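You operate a simulated robot arm through the tools that you are given. There is no shell and no other tool.

You run a simulated robot arm. Do the job below in one go: nothing can be reset, and whatever is moved stays where it is left.

## Task
Put things in order on the cream table top. At the end: the red bottle stands where the yellow ribbon clip stood; the orange spool from the cream table top stands where the red bottle stood; the green spool from the cream table top stands on top of the beige pale eraser; the yellow ribbon clip from the cream table top is on the pink flat box; whatever was shut is shut again. Leave all else as you found it, and nothing knocked over.

It is judged by the outcome, as a careful person would: the job done as asked, and still so three seconds after it is handed in. It fails if anything else is knocked over, pushed out of place, dropped, spilled or broken.

## Robot
A 7-joint arm with a two-finger gripper, fixed in place. Base frame: the origin is at the foot of the arm, x ahead of it, y to its left, z up; the work surface is at about z = 740. Readings come in mm, rad, newtons and seconds.
With the tool pointing down near the work surface it reaches from about 320 to 720 mm from the base axis. Its first joint turns from -1.152 to 1.152 rad. Payload 2.45 kg.
Tool frame: the origin (TCP) lies between the finger pads and is the grasp point; the fingertips stand 26 mm ahead of it; z points along the fingers, y is the line along which they close. Largest opening 96 mm; the body of the gripper starts 69 mm behind the TCP.
Orientation is that of the tool frame in the base frame, as [roll, pitch, yaw] about the fixed x, y, z axes, in that order (R = Rz(yaw) Ry(pitch) Rx(roll)). With the fingers straight down and closing along the base's y, the tool's x points along the base's -x, its y along +y and its z along -z.

## Interface
- The arm moves only by the tool send_rows. Its argument "motion" is a list that holds one entry, the list of rows, each a list of 7 numbers: the turn, a rotation vector about the tool's x, y, z in rad, then the shift along the tool's x, y, z in cm, then the closure in counts, from 0 (fully open) to 255 (shut). In form: [[[ax, ay, az, x, y, z, gripper], ...]]. A call has 1 to 20 rows; each row is the pose to reach, as a shift and turn from the pose commanded when the call began, along the tool's axes at that moment. A row lasts 0.2 s, in which the tool goes at most 50 mm and 0.15 rad; a call with a longer step from one row to the next is refused whole, and so is a gripper value outside its range. Where a pose cannot be reached the arm comes as near as it can. A force on the tool above 40 N (or 10 N above the force at the start of the call, whichever is more), or a blocked arm, ends the call early, and 0.2 s more pass. Each finger halts on what it meets, pressing with about 32 N; the grip force reading is that of the motor and also rises with nothing between the fingers. The clock runs only during rows and for 0.2 s after the last one: add rows that repeat a pose to give the fingers time. It gives the time, the measured TCP pose, the force on the tool (base axes), the opening and the grip force at its end, in the units of the frame above (readings bear some noise), with the torque about the TCP (base axes, N m) and any sound that the robot's microphone picked up, and new pictures: "views" is both (left out), scene, wrist or none.
- Cameras (640 x 400 px; columns grow to the right, rows downward): "scene" is fixed at [152.9, -418.3, 1408.8]; the picture's right is [0.66, -0.75, 0.00], its down [-0.62, -0.54, -0.58] and it looks along [0.44, 0.38, -0.82] (base axes); focal length 333 px, centre (320, 200). "wrist" rides on the gripper at [82, 3, -98] in the tool frame; the picture's right is [-0.04, 1.00, 0.00], its down [-0.73, -0.03, -0.68] and it looks along [-0.68, -0.03, 0.73] (tool axes); focal length 256 px, centre (320, 200). There is no depth. A picture from a camera that has moved, and an enlarged one, comes with that camera's place and axes in the base frame and with its lens. The place of the scene camera against the robot may be out by one fixed shift of up to 25 mm in any direction.
- enlarge(camera, box): a new picture of the part [left, top, right, bottom] of that camera's present view, enlarged. No time passes.
- finish_job(): hands the job in; it is judged then, once.

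Places have to be worked out from the pictures, the camera data and where the tool is seen. Open the gripper and draw the arm clear of the work before you hand the job in, unless the task says otherwise.

The tools are called after "Emit:" as a command line: name --argument value ..., lists and objects as JSON in quotes. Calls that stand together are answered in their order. send_rows: Moves the arm, as the interface text tells. Its arguments: {"type":"object","properties":{"motion":{"type":"array","items":{"type":"array","items":{"type":"array","items":{"type":"number"}}}},"views":{"type":"string","enum":["both","scene","wrist","none"]}},"required":["motion"]} The other tools are called the same way: enlarge (camera, box) takes an enlarged picture of a part of a camera's view; finish_job () hands the job in.

At the start:

```text
t: 0.0
position: [400.5, -87.4, 1027.9]
ee_rot: [3.139, 0.0, 3.14]
ft_force: [-0.1, 0.9, -1.1]
ft_torque: [0.0, 0.03, 0.0]
finger_gap: 96.1
grasp_force: 0.1
```

scene: 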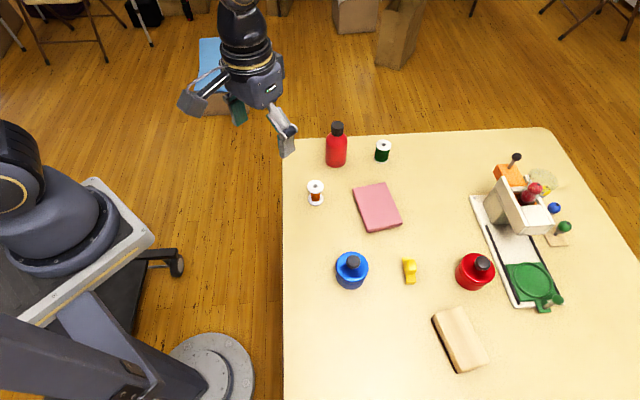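
wrist: 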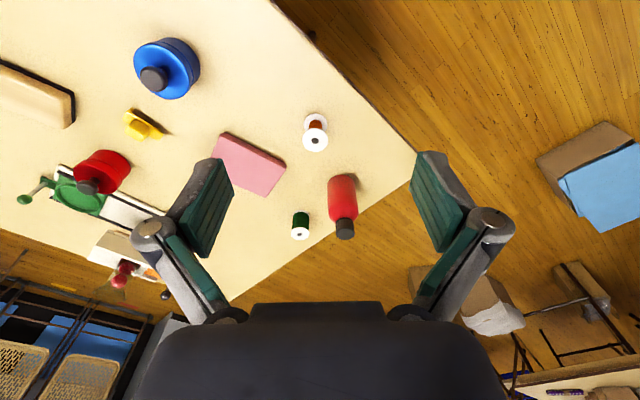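

I'll start by taking closer looks at the objects from both cameras before I move anything.

Emit:
enlarge --camera "scene" --box '[280, 110, 440, 210]'

Emit:
enlarge --camera "scene" --box '[320, 220, 520, 380]'

Emit:
enlarge --camera "scene" --box '[450, 140, 610, 320]'

Emit:
enlarge --camera "wrist" --box '[0, 20, 400, 270]'

```text
4.00 times, centred on (360, 160) of scene
camera zoom: at [152.9, -418.3, 1408.8], right [0.66, -0.75, 0.0], down [-0.62, -0.54, -0.58], along [0.44, 0.38, -0.82], focal length 1332 px, centre (160, 360)
```

zoom: 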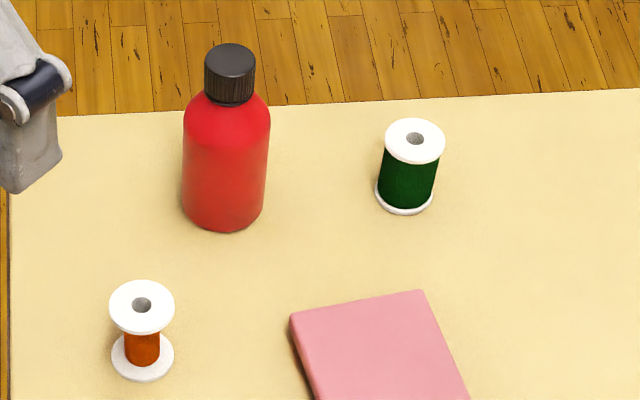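

```text
2.50 times, centred on (420, 300) of scene
camera zoom: at [152.9, -418.3, 1408.8], right [0.66, -0.75, 0.0], down [-0.62, -0.54, -0.58], along [0.44, 0.38, -0.82], focal length 832 px, centre (70, -50)
```

zoom: 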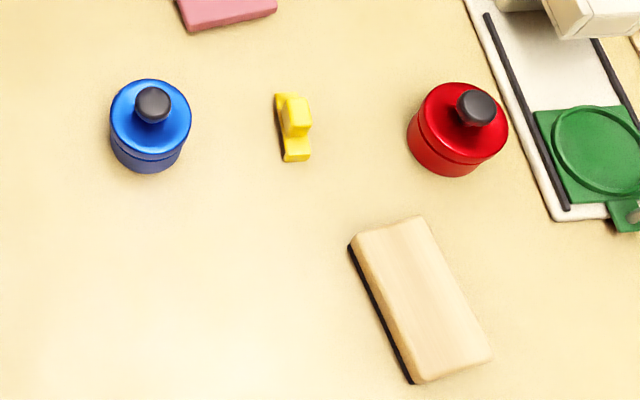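

```text
2.22 times, centred on (530, 230) of scene
camera zoom: at [152.9, -418.3, 1408.8], right [0.66, -0.75, 0.0], down [-0.62, -0.54, -0.58], along [0.44, 0.38, -0.82], focal length 740 px, centre (-147, 133)
```

zoom: 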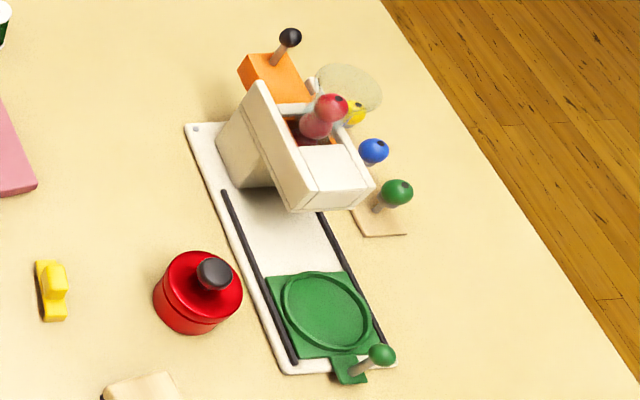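

```text
1.60 times, centred on (200, 145) of wrist
camera zoom: at [317.7, -83.6, 1124.8], right [0.04, 1.0, 0.0], down [0.73, -0.03, 0.68], along [0.68, -0.03, -0.73], focal length 410 px, centre (512, 288)
```

zoom: 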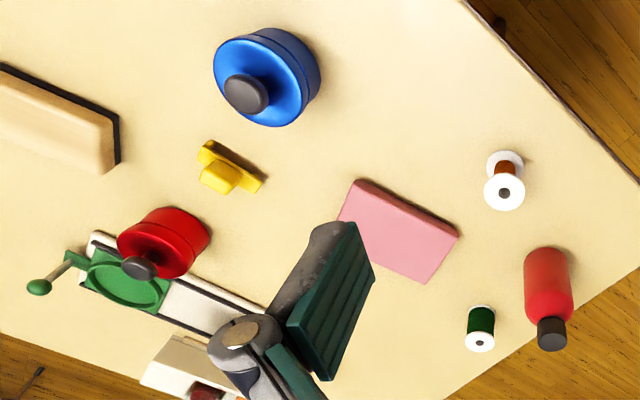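

Both cameras agree closely. My estimates are clip (492,-372), bottle (630,-59), orange spool (505,-99), green spool (719,-143), pink box (574,-224) and eraser (425,-515). I'll move above the clip to see its shape.

Emit:
send_rows --motion '[[[0, 0, 0, -1.1, -3.55, 1.0, 0], [0, 0, 0, -2.2, -7.1, 2.5, 0], [0, 0, 0, -3.4, -10.6, 4.5, 0], [0, 0, 0, -4.5, -14.2, 6.5, 0], [0, 0, 0, -5.6, -17.8, 8.5, 0], [0, 0, 0, -6.8, -21.3, 10.5, 0], [0, 0, 0, -7.9, -24.8, 12, 0], [0, 0, 0, -9.0, -28.4, 12.8, 0], [0, 0, 0, -9.0, -28.4, 12.8, 0]]]' --views "both"

```text
t: 2.0
position: [489.9, -372.7, 901.2]
ee_rot: [-3.141, 0.0, 3.141]
ft_force: [-0.2, -0.6, 0.5]
ft_torque: [0.0, 0.02, 0.02]
finger_gap: 96.0
grasp_force: 0.0
camera wrist: at [407.3, -368.6, 997.5], right [0.04, 1.0, 0.0], down [0.73, -0.03, 0.68], along [0.68, -0.03, -0.73], focal length 256 px, centre (320, 200)
```

scene: 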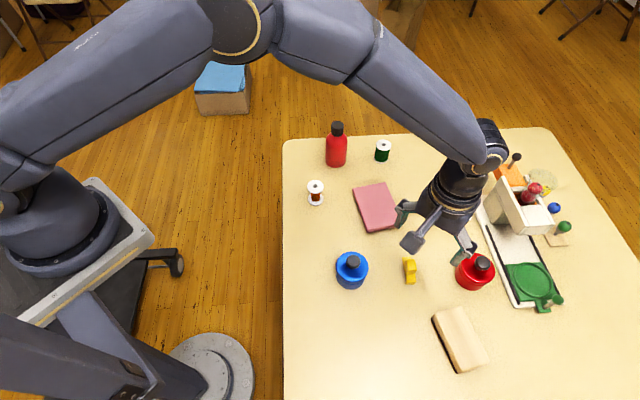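
wrist: 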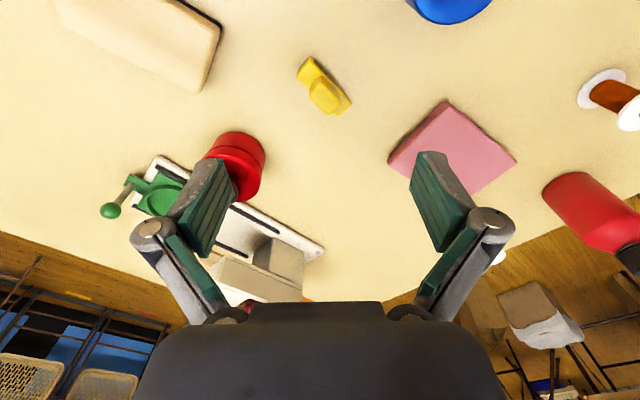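

The clip is now in the wrist view. I'll enlarge to get its outline and its direction.

Emit:
enlarge --camera "wrist" --box '[272, 45, 372, 125]'

Emit:
enlarge --camera "scene" --box '[380, 240, 440, 300]'

```text
5.00 times, centred on (322, 85) of wrist
camera zoom: at [407.3, -368.6, 997.5], right [0.04, 1.0, 0.0], down [0.73, -0.03, 0.68], along [0.68, -0.03, -0.73], focal length 1280 px, centre (310, 775)
```

zoom: 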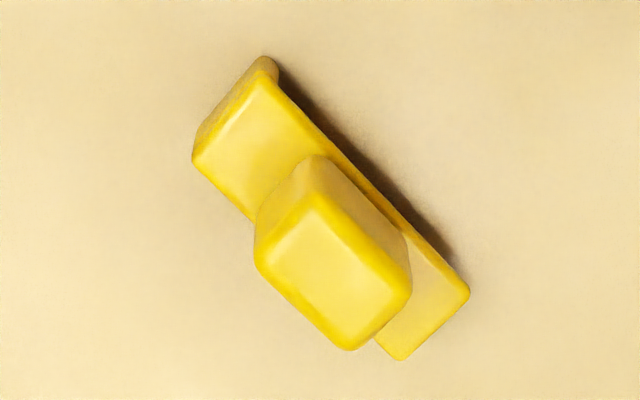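

```text
6.67 times, centred on (410, 270) of scene
camera zoom: at [152.9, -418.3, 1408.8], right [0.66, -0.75, 0.0], down [-0.62, -0.54, -0.58], along [0.44, 0.38, -0.82], focal length 2219 px, centre (-280, -267)
```

zoom: 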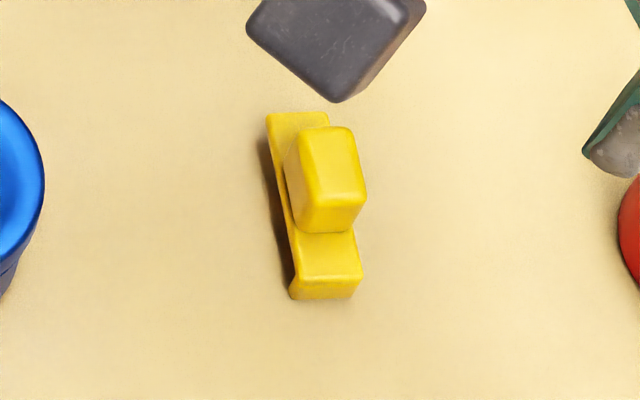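

The clip is a flat plate, about 54×20 mm at 44° from base x, with a block on top, centred near (496,-368). I'll rotate the tool so the fingers close across its width, narrow the gripper and descend part way.

Emit:
send_rows --motion '[[[0, 0, -0.13, -0.1, 0.1, 0.8, 40], [0, 0, -0.26, -0.2, 0.15, 1.6, 80], [0, 0, -0.39, -0.3, 0.2, 2.4, 110], [0, 0, -0.52, -0.4, 0.3, 3.2, 110], [0, 0, -0.65, -0.5, 0.35, 4.0, 110], [0, 0, -0.763, -0.6, 0.4, 5.0, 110], [0, 0, -0.763, -0.6, 0.4, 5.0, 110]]]' --views "both"

```text
t: 3.6
position: [495.8, -367.2, 851.1]
ee_rot: [3.141, 0.0, -2.377]
ft_force: [-0.2, -1.2, 0.0]
ft_torque: [0.02, 0.0, -0.02]
finger_gap: 54.7
grasp_force: 0.1
camera wrist: at [434.0, -421.3, 946.5], right [-0.66, 0.75, 0.0], down [0.55, 0.49, 0.68], along [0.51, 0.45, -0.73], focal length 256 px, centre (320, 200)
```

scene: 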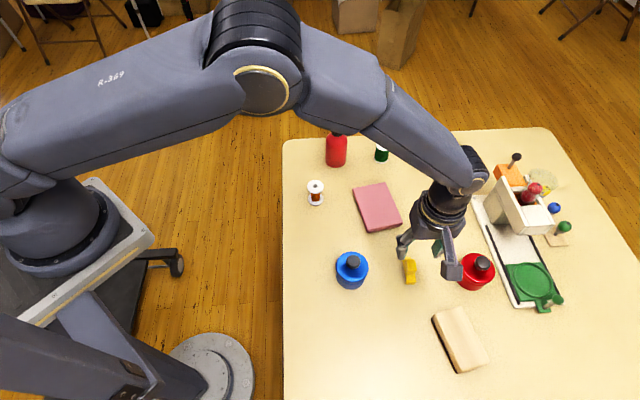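
wrist: 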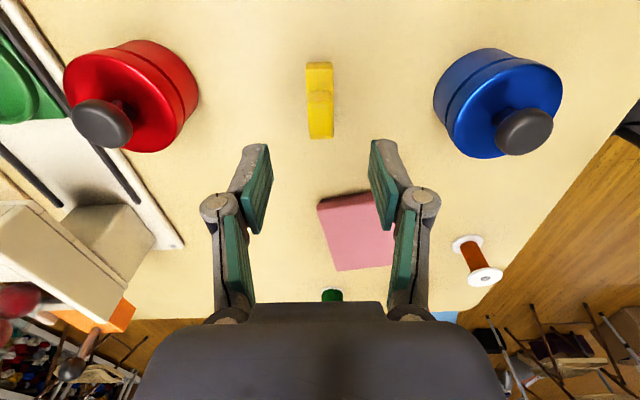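

The clip is lined up between the fingers. I'll descend so the fingertips come just above the table, then close.

Emit:
send_rows --motion '[[[0, 0, 0, 0, 0, 2, 110], [0, 0, 0, 0, 0, 4, 110], [0, 0, 0, 0, 0, 6, 110], [0, 0, 0, 0, 0, 7.2, 110], [0, 0, 0, 0, 0, 8.0, 110], [0, 0, 0, 0, 0, 8.0, 110]]]' --views "both"

```text
t: 5.0
position: [495.8, -365.9, 769.7]
ee_rot: [-3.142, 0.0, -2.38]
ft_force: [0.9, -0.4, 1.2]
ft_torque: [-0.02, 0.0, 0.01]
finger_gap: 54.6
grasp_force: 0.0
camera wrist: at [434.3, -421.1, 866.9], right [-0.66, 0.75, 0.0], down [0.55, 0.49, 0.68], along [0.51, 0.45, -0.73], focal length 256 px, centre (320, 200)
```

scene: 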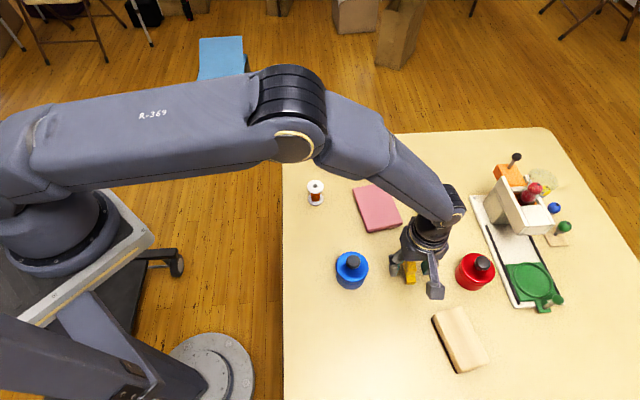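
wrist: 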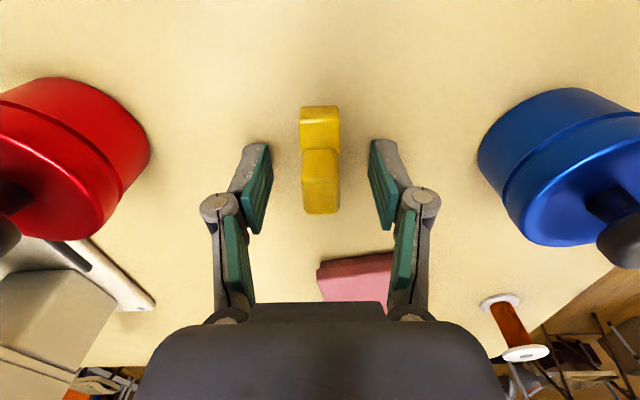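

The clip sits centred between the pads, with its block at about TCP height. I'll close the fingers now.

Emit:
send_rows --motion '[[[0, 0, 0, 0, 0, 0, 150], [0, 0, 0, 0, 0, 0, 190], [0, 0, 0, 0, 0, 0, 230], [0, 0, 0, 0, 0, 0, 230], [0, 0, 0, 0, 0, 0, 230]]]' --views "wrist"

```text
t: 6.2
position: [495.8, -366.6, 771.3]
ee_rot: [-3.141, -0.001, -2.379]
ft_force: [-0.2, -0.3, 1.0]
ft_torque: [-0.02, 0.03, -0.01]
finger_gap: 17.8
grasp_force: 32.3
camera wrist: at [434.2, -421.0, 867.0], right [-0.66, 0.75, 0.0], down [0.55, 0.49, 0.68], along [0.51, 0.45, -0.73], focal length 256 px, centre (320, 200)
```

wrist: 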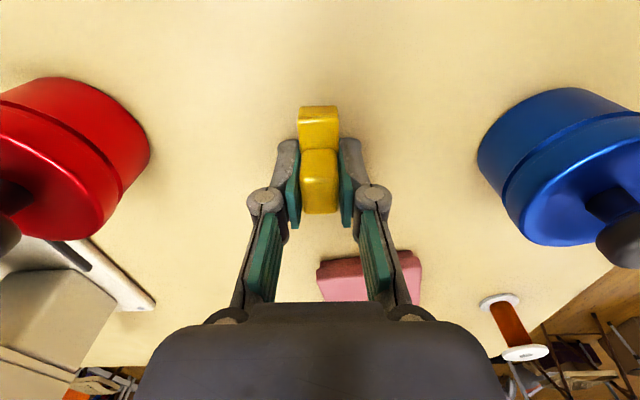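

The clip is gripped, with a gap of 17.8 mm at 32 N. I'll lift it and carry it over the pink box.

Emit:
send_rows --motion '[[[0, 0, 0, 0, 0, -2, 230], [0, 0, 0, 0, 0, -5, 230], [0, 0, 0, 0, 0, -8, 230], [0, 0, 0, -4, 1.2, -8, 230], [0, 0, 0, -8, 2.4, -8, 230], [0, 0, 0, -12, 3.5, -8, 230], [0, 0, 0, -15, 4.4, -8, 230], [0, 0, 0, -16.15, 4.7, -8, 230], [0, 0, 0, -16.15, 4.7, -8, 230]]]' --views "both"

```text
t: 8.2
position: [579.1, -222.6, 851.4]
ee_rot: [-3.141, -0.001, -2.38]
ft_force: [0.0, 0.2, 1.1]
ft_torque: [0.04, 0.0, 0.02]
finger_gap: 17.9
grasp_force: 32.2
camera wrist: at [517.9, -275.0, 947.2], right [-0.66, 0.75, 0.0], down [0.55, 0.49, 0.68], along [0.51, 0.45, -0.73], focal length 256 px, centre (320, 200)
```

scene: 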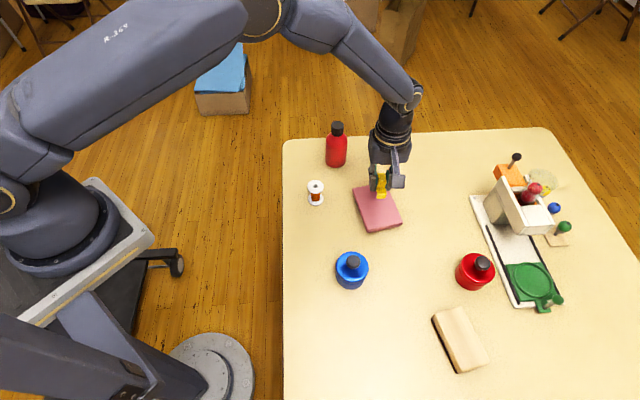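
wrist: 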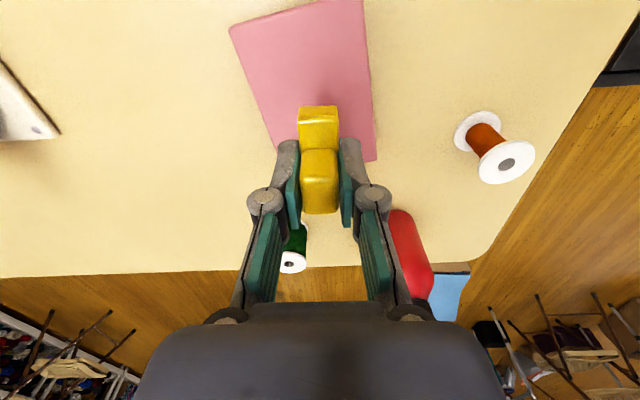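

The box spans about (578,-298) to (583,-152), so its centre is near (580,-225) and the clip is right above it. I'll lower partway and check the height of the box top.

Emit:
send_rows --motion '[[[0, 0, 0, 0, 0, 2, 230], [0, 0, 0, 0, 0, 4, 230], [0, 0, 0, 0, 0, 4.8, 230], [0, 0, 0, 0, 0, 4.8, 230]]]' --views "both"

Emit:
enlarge --camera "scene" --box '[340, 150, 420, 240]'

```text
t: 9.2
position: [579.6, -222.1, 802.6]
ee_rot: [3.14, -0.002, -2.379]
ft_force: [0.1, 0.1, -0.1]
ft_torque: [0.01, 0.0, 0.01]
finger_gap: 17.9
grasp_force: 32.1
camera wrist: at [518.7, -275.4, 899.3], right [-0.66, 0.75, 0.0], down [0.55, 0.49, 0.68], along [0.51, 0.45, -0.73], focal length 256 px, centre (320, 200)
```

scene: 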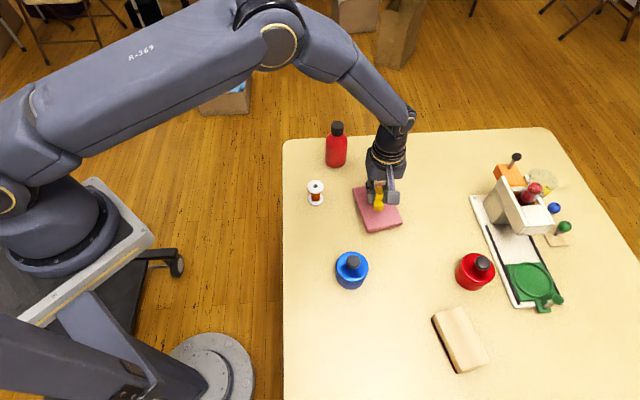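
wrist: 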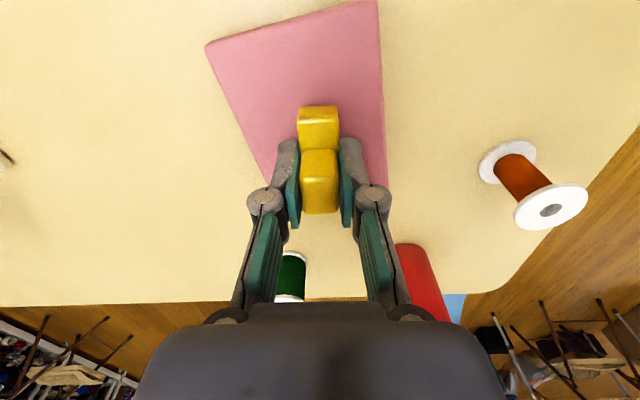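

```text
4.44 times, centred on (380, 195) of scene
camera zoom: at [152.9, -418.3, 1408.8], right [0.66, -0.75, 0.0], down [-0.62, -0.54, -0.58], along [0.44, 0.38, -0.82], focal length 1480 px, centre (53, 222)
```

zoom: 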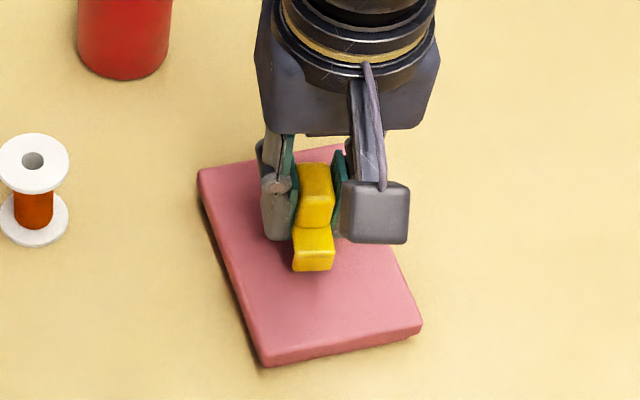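

The visible side suggests the box is about 15–17 mm thick, so contact should come at TCP z of about 786. I'll lower in small steps.

Emit:
send_rows --motion '[[[0, 0, 0, 0, 0, 0.5, 230], [0, 0, 0, 0, 0, 1.0, 230], [0, 0, 0, 0, 0, 1.2, 230], [0, 0, 0, 0, 0, 1.3, 230], [0, 0, 0, 0, 0, 1.3, 230]]]' --views "none"

```text
t: 10.4
position: [581.7, -221.5, 790.9]
ee_rot: [-3.139, 0.001, -2.379]
ft_force: [-3.4, 2.1, 26.6]
ft_torque: [0.0, 0.17, -0.01]
finger_gap: 17.8
grasp_force: 32.1
```

There is an upward force of 27 N, so the clip is resting on the box top, at z of about 761. I'll ease up 1 mm to take the load off and then open slowly.

Emit:
send_rows --motion '[[[0, 0, 0, 0, 0, -0.1, 230], [0, 0, 0, 0, 0, -0.1, 230]]]' --views "none"

```text
t: 11.0
position: [581.4, -221.6, 791.4]
ee_rot: [-3.138, 0.001, -2.378]
ft_force: [5.0, -0.2, 18.2]
ft_torque: [-0.04, -0.12, 0.0]
finger_gap: 17.7
grasp_force: 32.4
```

Emit:
send_rows --motion '[[[0, 0, 0, 0, 0, -0.15, 230], [0, 0, 0, 0, 0, -0.15, 195], [0, 0, 0, 0, 0, -0.15, 170], [0, 0, 0, 0, 0, -0.15, 140], [0, 0, 0, 0, 0, -0.15, 110], [0, 0, 0, 0, 0, -0.15, 110]]]' --views "both"

```text
t: 12.4
position: [580.3, -220.9, 791.1]
ee_rot: [3.141, 0.0, -2.379]
ft_force: [-0.5, -0.4, -0.5]
ft_torque: [0.0, -0.03, 0.0]
finger_gap: 54.6
grasp_force: 0.1
camera wrist: at [518.4, -275.3, 888.6], right [-0.66, 0.75, 0.0], down [0.55, 0.49, 0.68], along [0.51, 0.45, -0.73], focal length 256 px, centre (320, 200)
```

scene: 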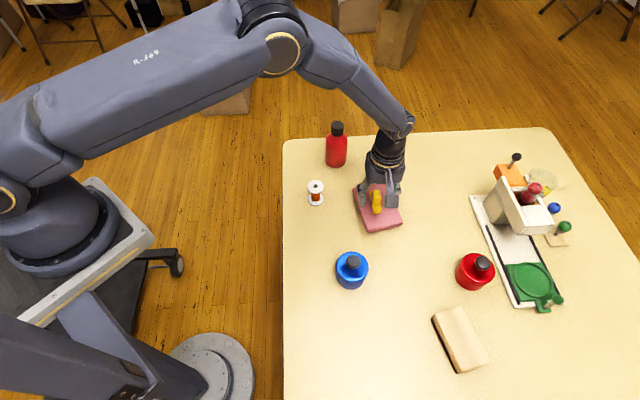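
wrist: 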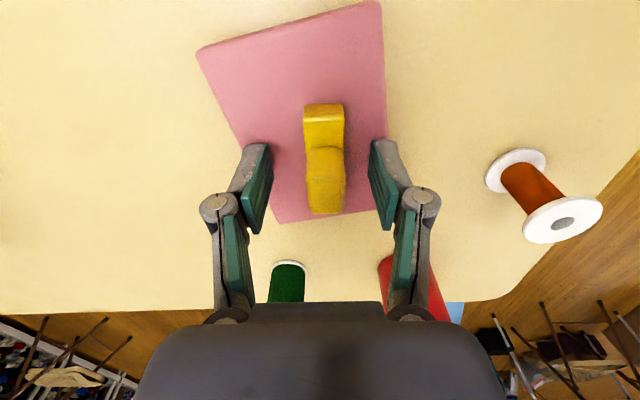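

The clip rests on the box and is released. Now I'll rise, turn the tool back to closing along base y and move to view the red bottle.

Emit:
send_rows --motion '[[[0, 0, 0, 0, 0, -4, 110], [0, 0, 0, 0, 0, -8, 80], [0, 0, 0, 0, 0, -12, 40], [0, 0, 0.13, -0.5, 0.8, -14.8, 0], [0, 0, 0.26, -2, 3, -14.86, 0], [0, 0, 0.39, -3.8, 5.8, -14.86, 0], [0, 0, 0.52, -5.6, 8.6, -14.86, 0], [0, 0, 0.65, -7.4, 11.4, -14.86, 0], [0, 0, 0.763, -8.95, 13.83, -14.86, 0], [0, 0, 0.763, -8.95, 13.83, -14.86, 0]]]' --views "both"

Emit:
enlarge --camera "scene" --box '[340, 150, 420, 240]'

```text
t: 14.6
position: [548.6, -58.3, 942.2]
ee_rot: [-3.14, -0.001, 3.14]
ft_force: [0.0, 0.1, 0.1]
ft_torque: [-0.04, 0.01, 0.02]
finger_gap: 96.0
grasp_force: 0.0
camera wrist: at [466.9, -55.0, 1037.4], right [0.04, 1.0, 0.0], down [0.73, -0.03, 0.68], along [0.68, -0.03, -0.73], focal length 256 px, centre (320, 200)
```

scene: 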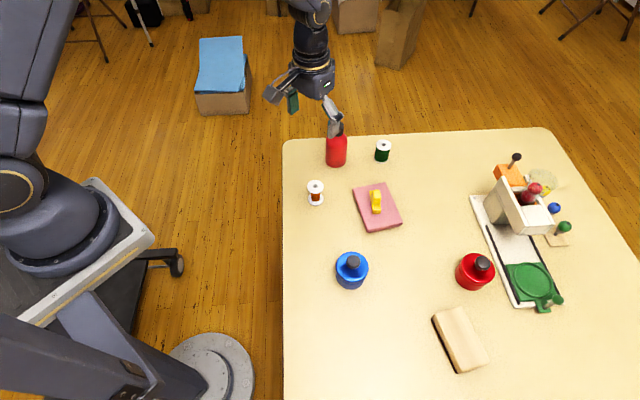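
wrist: 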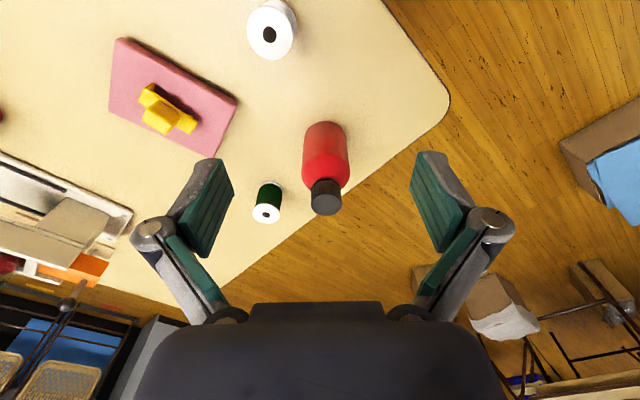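

```text
4.44 times, centred on (380, 195) of scene
camera zoom: at [152.9, -418.3, 1408.8], right [0.66, -0.75, 0.0], down [-0.62, -0.54, -0.58], along [0.44, 0.38, -0.82], focal length 1480 px, centre (53, 222)
```

zoom: 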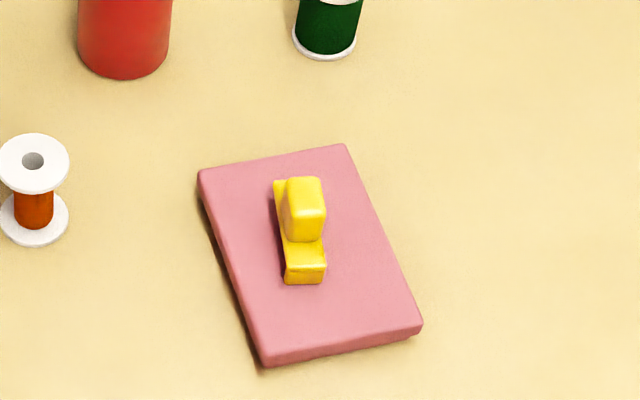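

The clip sits well on the pink box. I'll enlarge the bottle and the spools to locate them precisely.

Emit:
enlarge --camera "wrist" --box '[240, 100, 400, 230]'

Emit:
enlarge --camera "wrist" --box '[220, 0, 320, 80]'

```text
3.08 times, centred on (320, 165) of wrist
camera zoom: at [466.9, -55.0, 1037.4], right [0.04, 1.0, 0.0], down [0.73, -0.03, 0.68], along [0.68, -0.03, -0.73], focal length 788 px, centre (320, 308)
```

zoom: 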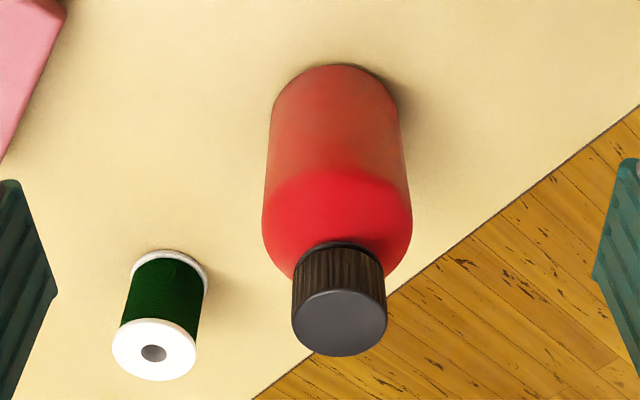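

```text
5.00 times, centred on (270, 40) of wrist
camera zoom: at [466.9, -55.0, 1037.4], right [0.04, 1.0, 0.0], down [0.73, -0.03, 0.68], along [0.68, -0.03, -0.73], focal length 1280 px, centre (570, 1000)
```

zoom: 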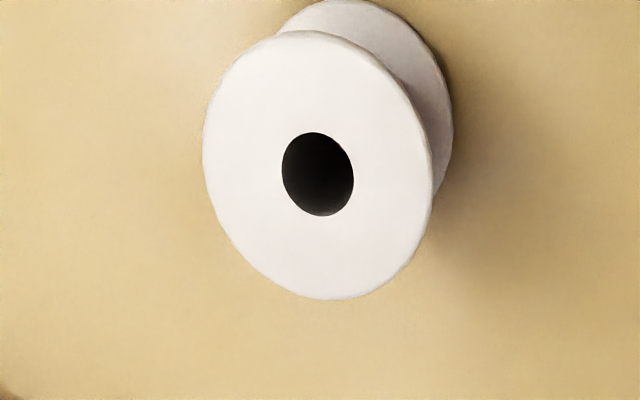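

I judge the bottle to be centred near (637,-57), about 52 mm across, with its top near z=861. I'll move over it and begin to straddle it with the gripper open.

Emit:
send_rows --motion '[[[0, 0, 0, -3, 0.1, 0, 0], [0, 0, 0, -6, 0.2, 0, 0], [0, 0, 0, -8.75, 0.25, 0, 0], [0, 0, 0, -8.75, 0.25, 3, 0], [0, 0, 0, -8.75, 0.25, 6, 0], [0, 0, 0, -8.75, 0.25, 6, 0]]]' --views "both"

```text
t: 16.0
position: [636.0, -57.2, 880.2]
ee_rot: [-3.14, -0.001, 3.141]
ft_force: [0.9, -0.6, 0.5]
ft_torque: [0.0, 0.01, -0.01]
finger_gap: 95.9
grasp_force: 0.0
camera wrist: at [554.6, -53.8, 977.2], right [0.04, 1.0, 0.0], down [0.73, -0.03, 0.68], along [0.68, -0.03, -0.73], focal length 256 px, centre (320, 200)
```

scene: 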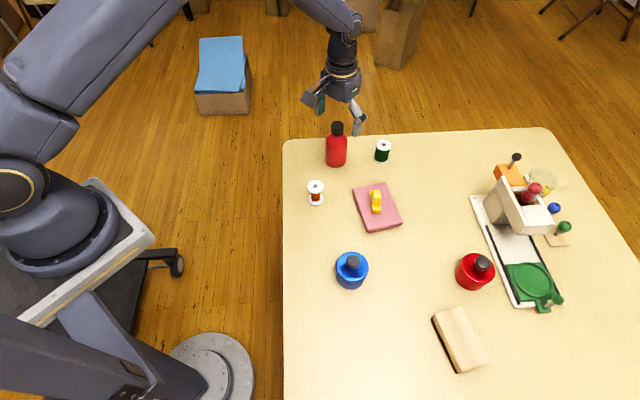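
wrist: 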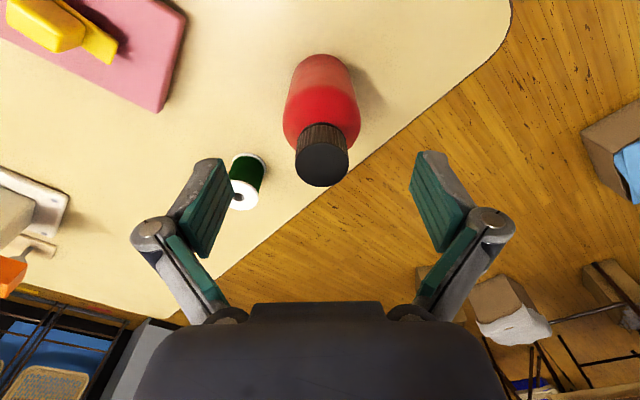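

The wrist view confirms the bottle at about (638,-56.5) with its top near 860. I'll lower to a TCP z of about 808, which leaves the palm clear of the cap, and grip.

Emit:
send_rows --motion '[[[0, 0, 0, -0.05, 0.05, 2, 0], [0, 0, 0, -0.1, 0.1, 4, 0], [0, 0, 0, -0.1, 0.1, 6, 0], [0, 0, 0, -0.1, 0.1, 7.2, 0], [0, 0, 0, -0.1, 0.1, 7.2, 0], [0, 0, 0, -0.1, 0.1, 7.2, 40], [0, 0, 0, -0.1, 0.1, 7.2, 80], [0, 0, 0, -0.1, 0.1, 7.2, 120], [0, 0, 0, -0.1, 0.1, 7.2, 160], [0, 0, 0, -0.1, 0.1, 7.2, 160]]]' --views "both"

```text
t: 18.2
position: [636.8, -56.8, 809.5]
ee_rot: [-3.141, 0.0, 3.14]
ft_force: [0.0, -0.4, 0.4]
ft_torque: [-0.02, 0.0, -0.01]
finger_gap: 52.3
grasp_force: 32.2
camera wrist: at [555.4, -52.7, 905.4], right [0.04, 1.0, 0.0], down [0.73, -0.03, 0.68], along [0.68, -0.03, -0.73], focal length 256 px, centre (320, 200)
```

scene: 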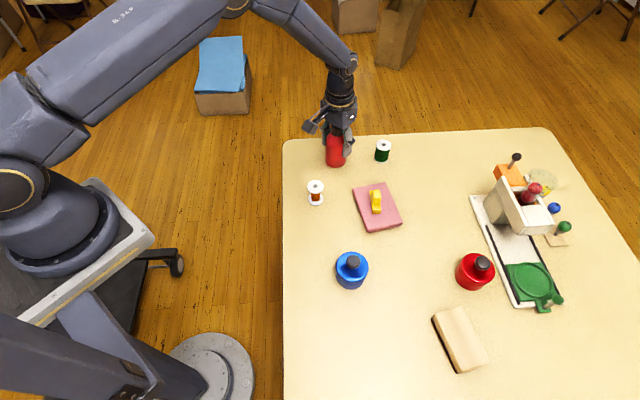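
wrist: 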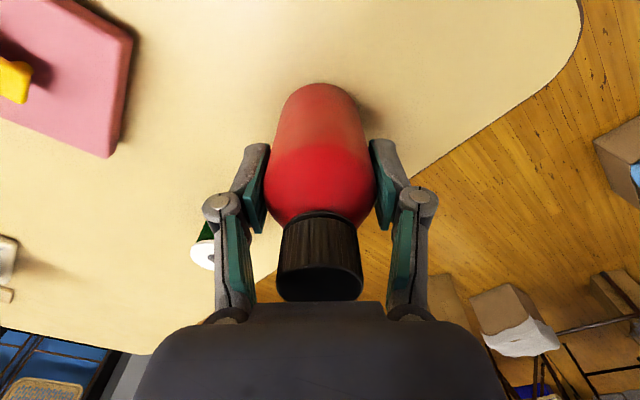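

The bottle is held at 52 mm. I'll lift it 12 cm and carry it upright to above the clip's old spot at (494,-369).

Emit:
send_rows --motion '[[[0, 0, 0, 0, 0, -2, 170], [0, 0, 0, 0, 0, -5, 170], [0, 0, 0, 0, 0, -9, 170], [0, 0, 0, 0, 0, -12, 170], [0, 0, 0, 0.9, -2, -12, 170], [0, 0, 0, 2.5, -5.5, -12, 170], [0, 0, 0, 4.2, -9.2, -12, 170], [0, 0, 0, 5.9, -12.9, -12, 170], [0, 0, 0, 7.6, -16.6, -12, 170], [0, 0, 0, 9.3, -20.3, -12, 170], [0, 0, 0, 11, -24, -12, 170], [0, 0, 0, 12.7, -27.6, -12, 170], [0, 0, 0, 13.8, -30, -12, 170], [0, 0, 0, 14.4, -31.2, -12, 170], [0, 0, 0, 14.4, -31.2, -12, 170]]]' --views "both"

```text
t: 21.4
position: [493.5, -370.0, 929.0]
ee_rot: [-3.141, -0.001, 3.141]
ft_force: [-0.8, -0.7, -1.4]
ft_torque: [0.02, 0.01, -0.03]
finger_gap: 52.4
grasp_force: 32.0
camera wrist: at [411.8, -365.5, 1024.8], right [0.04, 1.0, 0.0], down [0.73, -0.03, 0.68], along [0.68, -0.03, -0.73], focal length 256 px, centre (320, 200)
```

scene: 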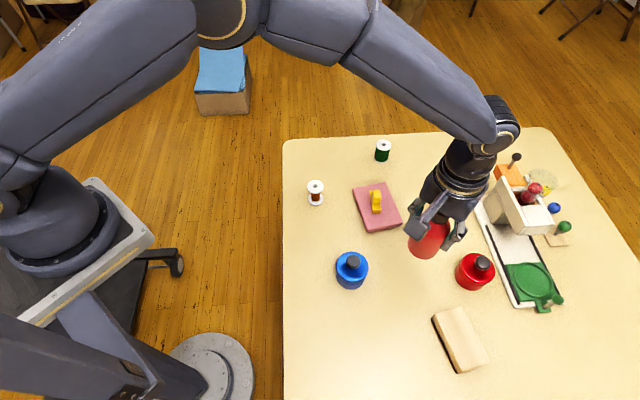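
wrist: 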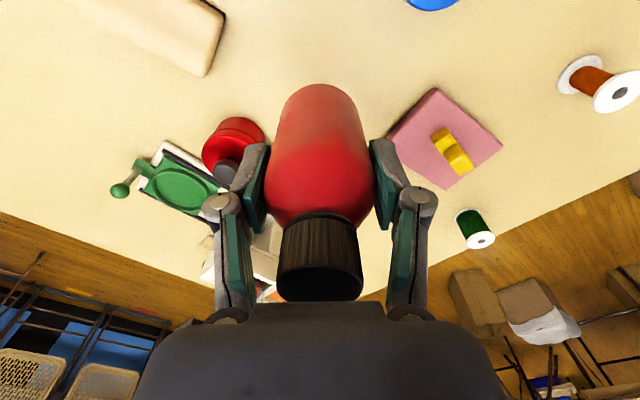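

The bottle kept its pose in the grip and is above the spot, clear of the red jar. I'll lower it to 2 mm above contact.

Emit:
send_rows --motion '[[[0, 0, 0, 0, 0, 2, 170], [0, 0, 0, 0, 0, 5, 170], [0, 0, 0, 0, 0, 8, 170], [0, 0, 0, 0, 0, 10, 170], [0, 0, 0, 0, 0, 11.3, 170], [0, 0, 0, 0, 0, 11.8, 170], [0, 0, 0, 0, 0, 11.8, 170]]]' --views "both"

```text
t: 23.0
position: [494.1, -368.8, 810.9]
ee_rot: [3.141, 0.0, -3.141]
ft_force: [0.4, 0.9, -1.9]
ft_torque: [0.02, 0.0, -0.02]
finger_gap: 52.7
grasp_force: 32.1
camera wrist: at [411.9, -364.5, 906.3], right [0.04, 1.0, 0.0], down [0.73, -0.03, 0.68], along [0.68, -0.03, -0.73], focal length 256 px, centre (320, 200)
```

scene: 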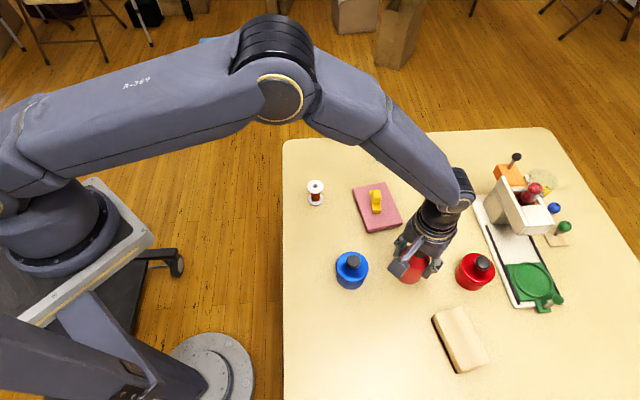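
wrist: 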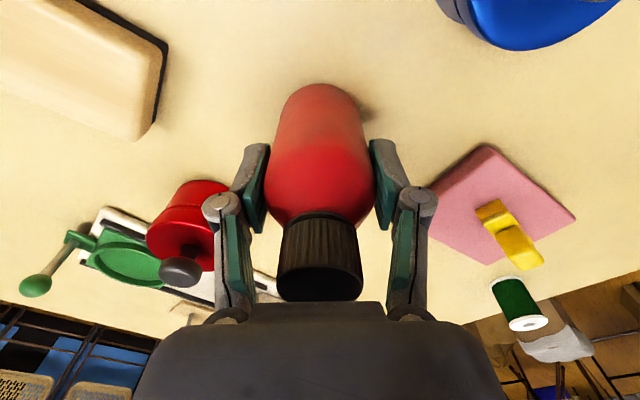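

It is about 2 mm above the table. I'll finish lowering in small steps and read the force.

Emit:
send_rows --motion '[[[0, 0, 0, 0, 0, 0.08, 170], [0, 0, 0, 0, 0, 0.16, 170], [0, 0, 0, 0, 0, 0.22, 170], [0, 0, 0, 0, 0, 0.22, 170]]]' --views "none"

```text
t: 24.0
position: [494.0, -369.3, 809.8]
ee_rot: [3.141, 0.002, -3.141]
ft_force: [-3.6, 4.6, 14.4]
ft_torque: [0.22, 0.28, -0.03]
finger_gap: 52.6
grasp_force: 31.6
```

It is in contact with the table at 14 N. I'll ease off about 0.7 mm and open gradually.

Emit:
send_rows --motion '[[[0, 0, 0, 0, 0, -0.07, 170], [0, 0, 0, 0, 0, -0.07, 130], [0, 0, 0, 0, 0, -0.07, 105], [0, 0, 0, 0, 0, -0.07, 80], [0, 0, 0, 0, 0, -0.07, 50], [0, 0, 0, 0, 0, -0.07, 20], [0, 0, 0, 0, 0, -0.07, 0], [0, 0, 0, 0, 0, -0.07, 0]]]' --views "both"

```text
t: 25.8
position: [493.1, -368.7, 809.9]
ee_rot: [-3.141, 0.002, -3.142]
ft_force: [0.3, -0.3, -0.8]
ft_torque: [-0.03, -0.02, 0.01]
finger_gap: 96.0
grasp_force: 0.1
camera wrist: at [411.7, -364.7, 905.3], right [0.04, 1.0, 0.0], down [0.73, -0.03, 0.68], along [0.68, -0.03, -0.73], focal length 256 px, centre (320, 200)
```

scene: 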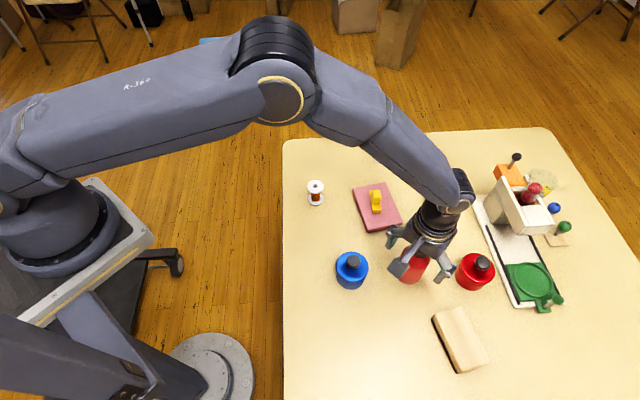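
wrist: 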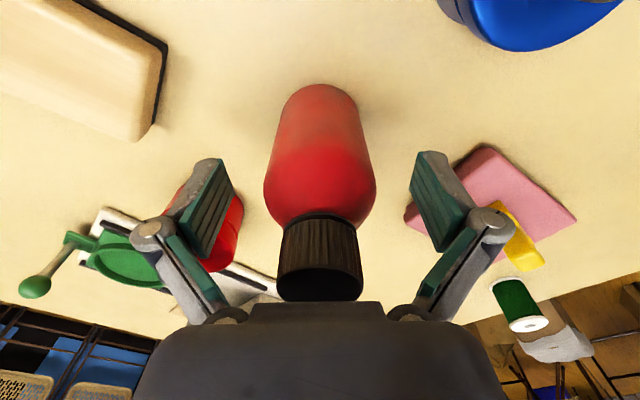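

The bottle stands alone on the clip's old spot. I'll rise straight up to clear the cap, then move to view the orange spool.

Emit:
send_rows --motion '[[[0, 0, 0, 0, 0, -3, 0], [0, 0, 0, 0, 0, -7, 0], [0, 0, 0, 0, 0, -11, 0], [0, 0, 0, 0, 0, -14, 0], [0, 0, 0, 0.3, 3.5, -14, 0], [0, 0, 0, 0.7, 7.5, -14, 0], [0, 0, 0, 1.1, 11.5, -14, 0], [0, 0, 0, 1.5, 15.5, -13, 0], [0, 0, 0, 1.9, 19.5, -11, 0], [0, 0, 0, 2.2, 23.5, -9, 0], [0, 0, 0, 2.45, 27.05, -6.2, 0], [0, 0, 0, 2.45, 27.05, -6.2, 0]]]' --views "both"

Emit:
enlarge --camera "scene" --box '[320, 220, 520, 380]'

Emit:
enlarge --camera "wrist" --box '[260, 60, 380, 160]'

```text
t: 28.4
position: [468.0, -98.8, 869.9]
ee_rot: [-3.141, -0.001, 3.141]
ft_force: [-0.5, -0.3, 0.7]
ft_torque: [-0.01, -0.01, -0.01]
finger_gap: 96.0
grasp_force: 0.0
camera wrist: at [387.0, -94.8, 966.8], right [0.04, 1.0, 0.0], down [0.73, -0.03, 0.68], along [0.68, -0.03, -0.73], focal length 256 px, centre (320, 200)
```

scene: 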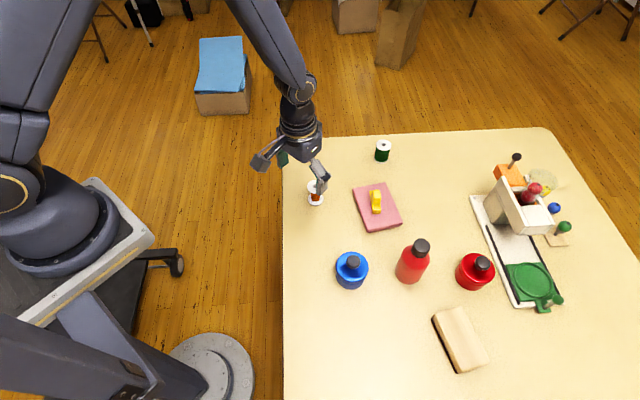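
wrist: 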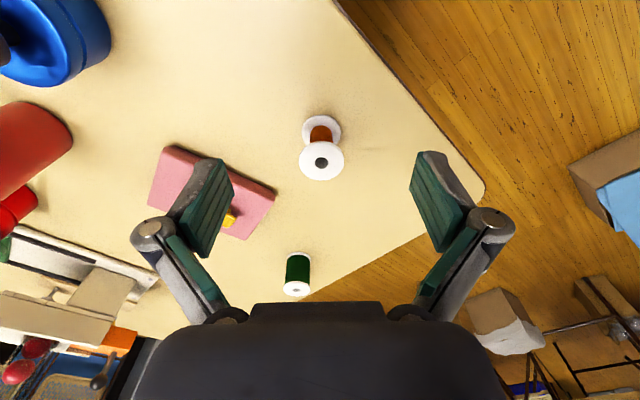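

```text
2.50 times, centred on (420, 300) of scene
camera zoom: at [152.9, -418.3, 1408.8], right [0.66, -0.75, 0.0], down [-0.62, -0.54, -0.58], along [0.44, 0.38, -0.82], focal length 832 px, centre (70, -50)
```

zoom: 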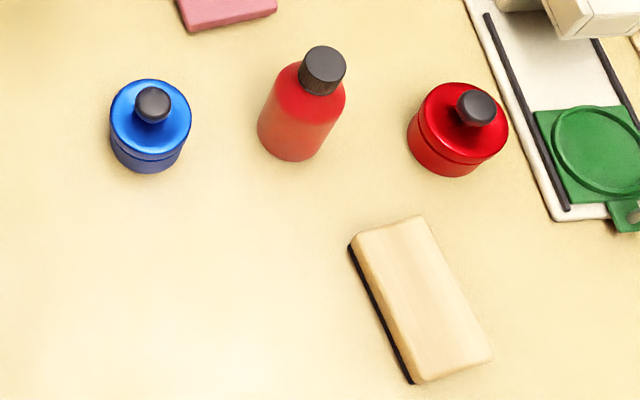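

```text
4.00 times, centred on (320, 110) of wrist
camera zoom: at [387.0, -94.8, 966.8], right [0.04, 1.0, 0.0], down [0.73, -0.03, 0.68], along [0.68, -0.03, -0.73], focal length 1024 px, centre (320, 560)
```

zoom: 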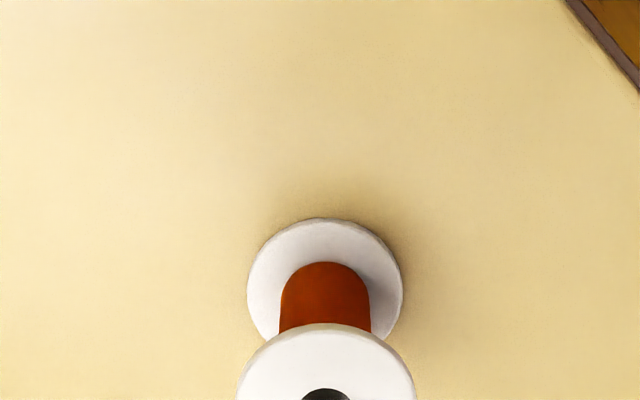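

The bottle stands where the clip was. The orange spool is at about (509.5,-98.5), 38 mm across and 48 mm tall. I'll move over it, descend and close.

Emit:
send_rows --motion '[[[0, 0, 0, -2, 0, 0, 0], [0, 0, 0, -3.95, -0.05, 0, 0], [0, 0, 0, -3.95, -0.05, 3, 0], [0, 0, 0, -3.95, -0.05, 6, 0], [0, 0, 0, -3.95, -0.05, 8.5, 0], [0, 0, 0, -3.95, -0.05, 10.0, 0], [0, 0, 0, -3.95, -0.05, 10.0, 0]]]' --views "both"

```text
t: 30.0
position: [508.2, -98.3, 770.4]
ee_rot: [-3.141, -0.001, 3.141]
ft_force: [-0.5, 0.3, 0.6]
ft_torque: [-0.03, 0.0, -0.01]
finger_gap: 95.9
grasp_force: 0.1
camera wrist: at [426.3, -94.9, 867.1], right [0.04, 1.0, 0.0], down [0.73, -0.03, 0.68], along [0.68, -0.03, -0.73], focal length 256 px, centre (320, 200)
```

scene: 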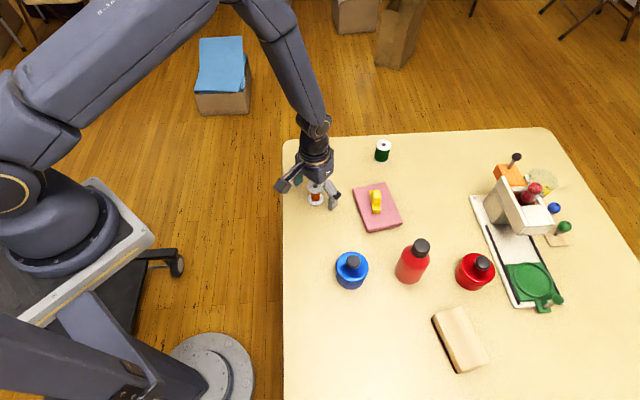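
wrist: 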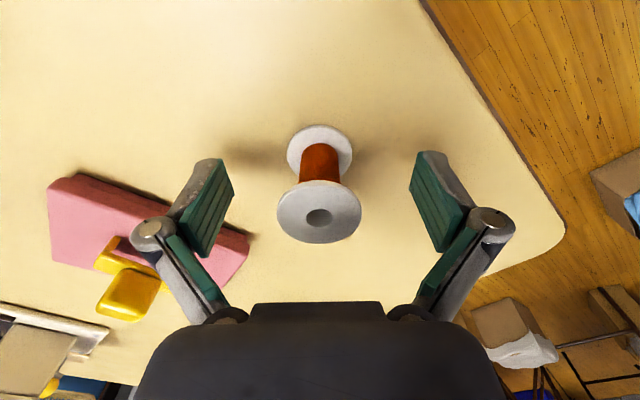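

The spool is centred between the fingers. I'll close gently.

Emit:
send_rows --motion '[[[0, 0, 0, 0, 0, 0, 50], [0, 0, 0, 0, 0, 0, 100], [0, 0, 0, 0, 0, 0, 140], [0, 0, 0, 0, 0, 0, 170], [0, 0, 0, 0, 0, 0, 200], [0, 0, 0, 0, 0, 0, 200]]]' --views "wrist"

```text
t: 31.4
position: [508.4, -97.2, 771.2]
ee_rot: [-3.139, -0.001, -3.141]
ft_force: [0.4, -0.5, -0.4]
ft_torque: [0.01, 0.03, 0.01]
finger_gap: 20.9
grasp_force: 0.0
camera wrist: at [426.3, -94.9, 867.3], right [0.04, 1.0, 0.0], down [0.73, -0.03, 0.68], along [0.68, -0.03, -0.73], focal length 256 px, centre (320, 200)
```

wrist: 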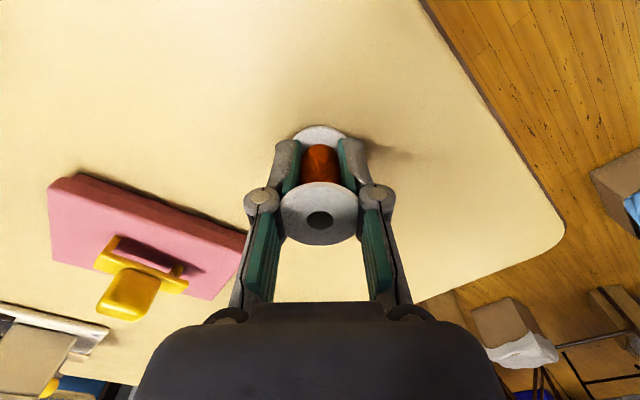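

The pads slid in between the flanges and the gap is 20.9 mm, so they are almost touching the core. I'll close further to grip the core.

Emit:
send_rows --motion '[[[0, 0, 0, 0, 0, 0, 215], [0, 0, 0, 0, 0, 0, 230], [0, 0, 0, 0, 0, 0, 240], [0, 0, 0, 0, 0, 0, 240]]]' --views "wrist"

Emit:
enlarge --camera "scene" --box '[270, 120, 370, 220]'

```text
t: 32.4
position: [507.5, -99.7, 771.0]
ee_rot: [3.141, -0.002, 3.141]
ft_force: [0.1, -0.4, -0.6]
ft_torque: [0.0, 0.0, -0.02]
finger_gap: 19.0
grasp_force: 31.7
camera wrist: at [426.3, -94.9, 867.4], right [0.04, 1.0, 0.0], down [0.73, -0.03, 0.68], along [0.68, -0.03, -0.73], focal length 256 px, centre (320, 200)
```

wrist: 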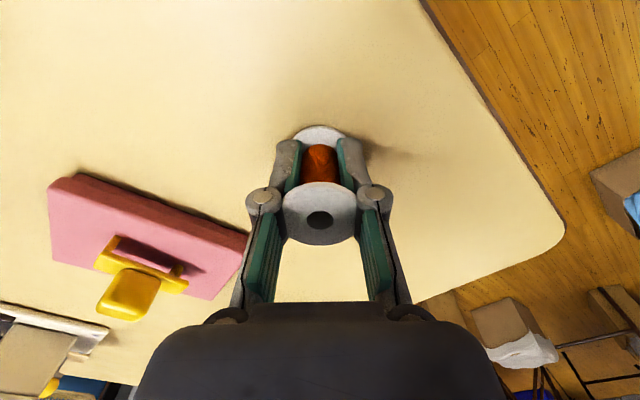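

```text
4.00 times, centred on (320, 170) of scene
camera zoom: at [152.9, -418.3, 1408.8], right [0.66, -0.75, 0.0], down [-0.62, -0.54, -0.58], along [0.44, 0.38, -0.82], focal length 1332 px, centre (320, 320)
```

zoom: 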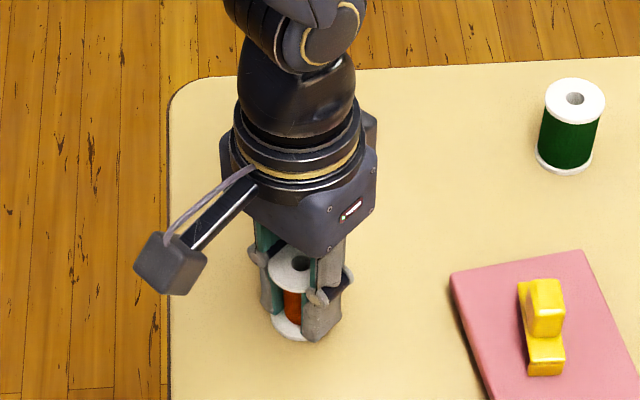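

The spool is held by its core at a 19 mm gap. I'll lift it and carry it to the bottle's old spot at (638,-57).

Emit:
send_rows --motion '[[[0, 0, 0, 0, 0, -1.5, 240], [0, 0, 0, 0, 0, -4, 240], [0, 0, 0, 0, 0, -6, 240], [0, 0, 0, -2, 0.7, -6, 240], [0, 0, 0, -5, 1.7, -6, 240], [0, 0, 0, -8, 2.7, -6, 240], [0, 0, 0, -11, 3.6, -6, 240], [0, 0, 0, -12.8, 4.15, -6, 240], [0, 0, 0, -12.8, 4.15, -6, 240]]]' --views "both"

```text
t: 34.4
position: [636.4, -57.0, 831.8]
ee_rot: [3.141, 0.0, 3.141]
ft_force: [-0.3, 0.6, -0.1]
ft_torque: [-0.02, -0.03, 0.0]
finger_gap: 19.1
grasp_force: 32.4
camera wrist: at [555.2, -53.0, 927.9], right [0.04, 1.0, 0.0], down [0.73, -0.03, 0.68], along [0.68, -0.03, -0.73], focal length 256 px, centre (320, 200)
```

scene: 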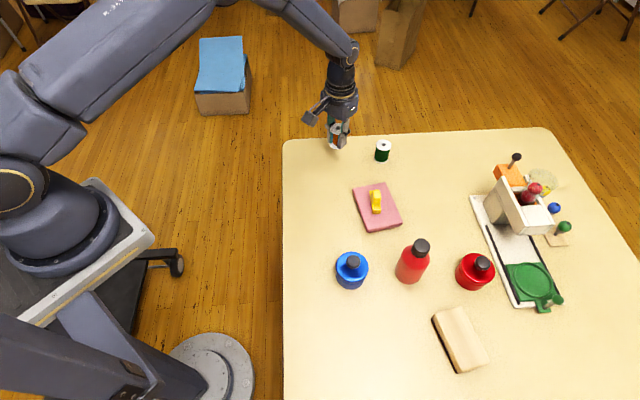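
wrist: 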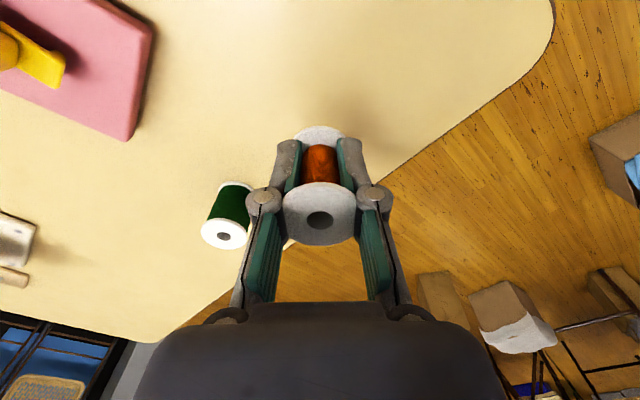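

The spool held its pose and is over the spot. I'll lower to just above the table, then in small steps.

Emit:
send_rows --motion '[[[0, 0, 0, 0, 0, 2, 240], [0, 0, 0, 0, 0, 4, 240], [0, 0, 0, 0, 0, 5.3, 240], [0, 0, 0, 0, 0, 5.8, 240], [0, 0, 0, 0, 0, 5.9, 240], [0, 0, 0, 0, 0, 6.0, 240], [0, 0, 0, 0, 0, 6.0, 240]]]' --views "wrist"

```text
t: 36.0
position: [636.6, -56.4, 771.7]
ee_rot: [-3.141, 0.0, 3.141]
ft_force: [-0.3, 0.2, -0.9]
ft_torque: [-0.01, 0.03, 0.01]
finger_gap: 18.9
grasp_force: 32.1
camera wrist: at [554.5, -53.5, 867.6], right [0.04, 1.0, 0.0], down [0.73, -0.03, 0.68], along [0.68, -0.03, -0.73], focal length 256 px, centre (320, 200)
```

wrist: 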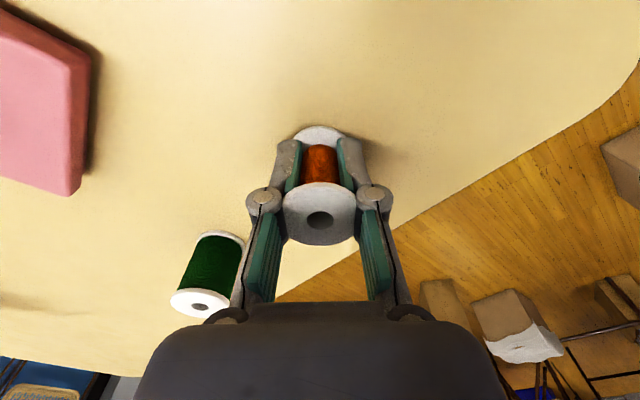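

There's no contact yet, so I'll lower in half-millimetre steps.

Emit:
send_rows --motion '[[[0, 0, 0, 0, 0, 0.05, 240], [0, 0, 0, 0, 0, 0.1, 240], [0, 0, 0, 0, 0, 0.1, 240]]]' --views "none"

```text
t: 36.8
position: [636.1, -55.9, 770.5]
ee_rot: [-3.141, 0.0, -3.141]
ft_force: [-0.6, 0.6, -0.4]
ft_torque: [0.02, -0.02, -0.02]
finger_gap: 18.8
grasp_force: 32.2
```

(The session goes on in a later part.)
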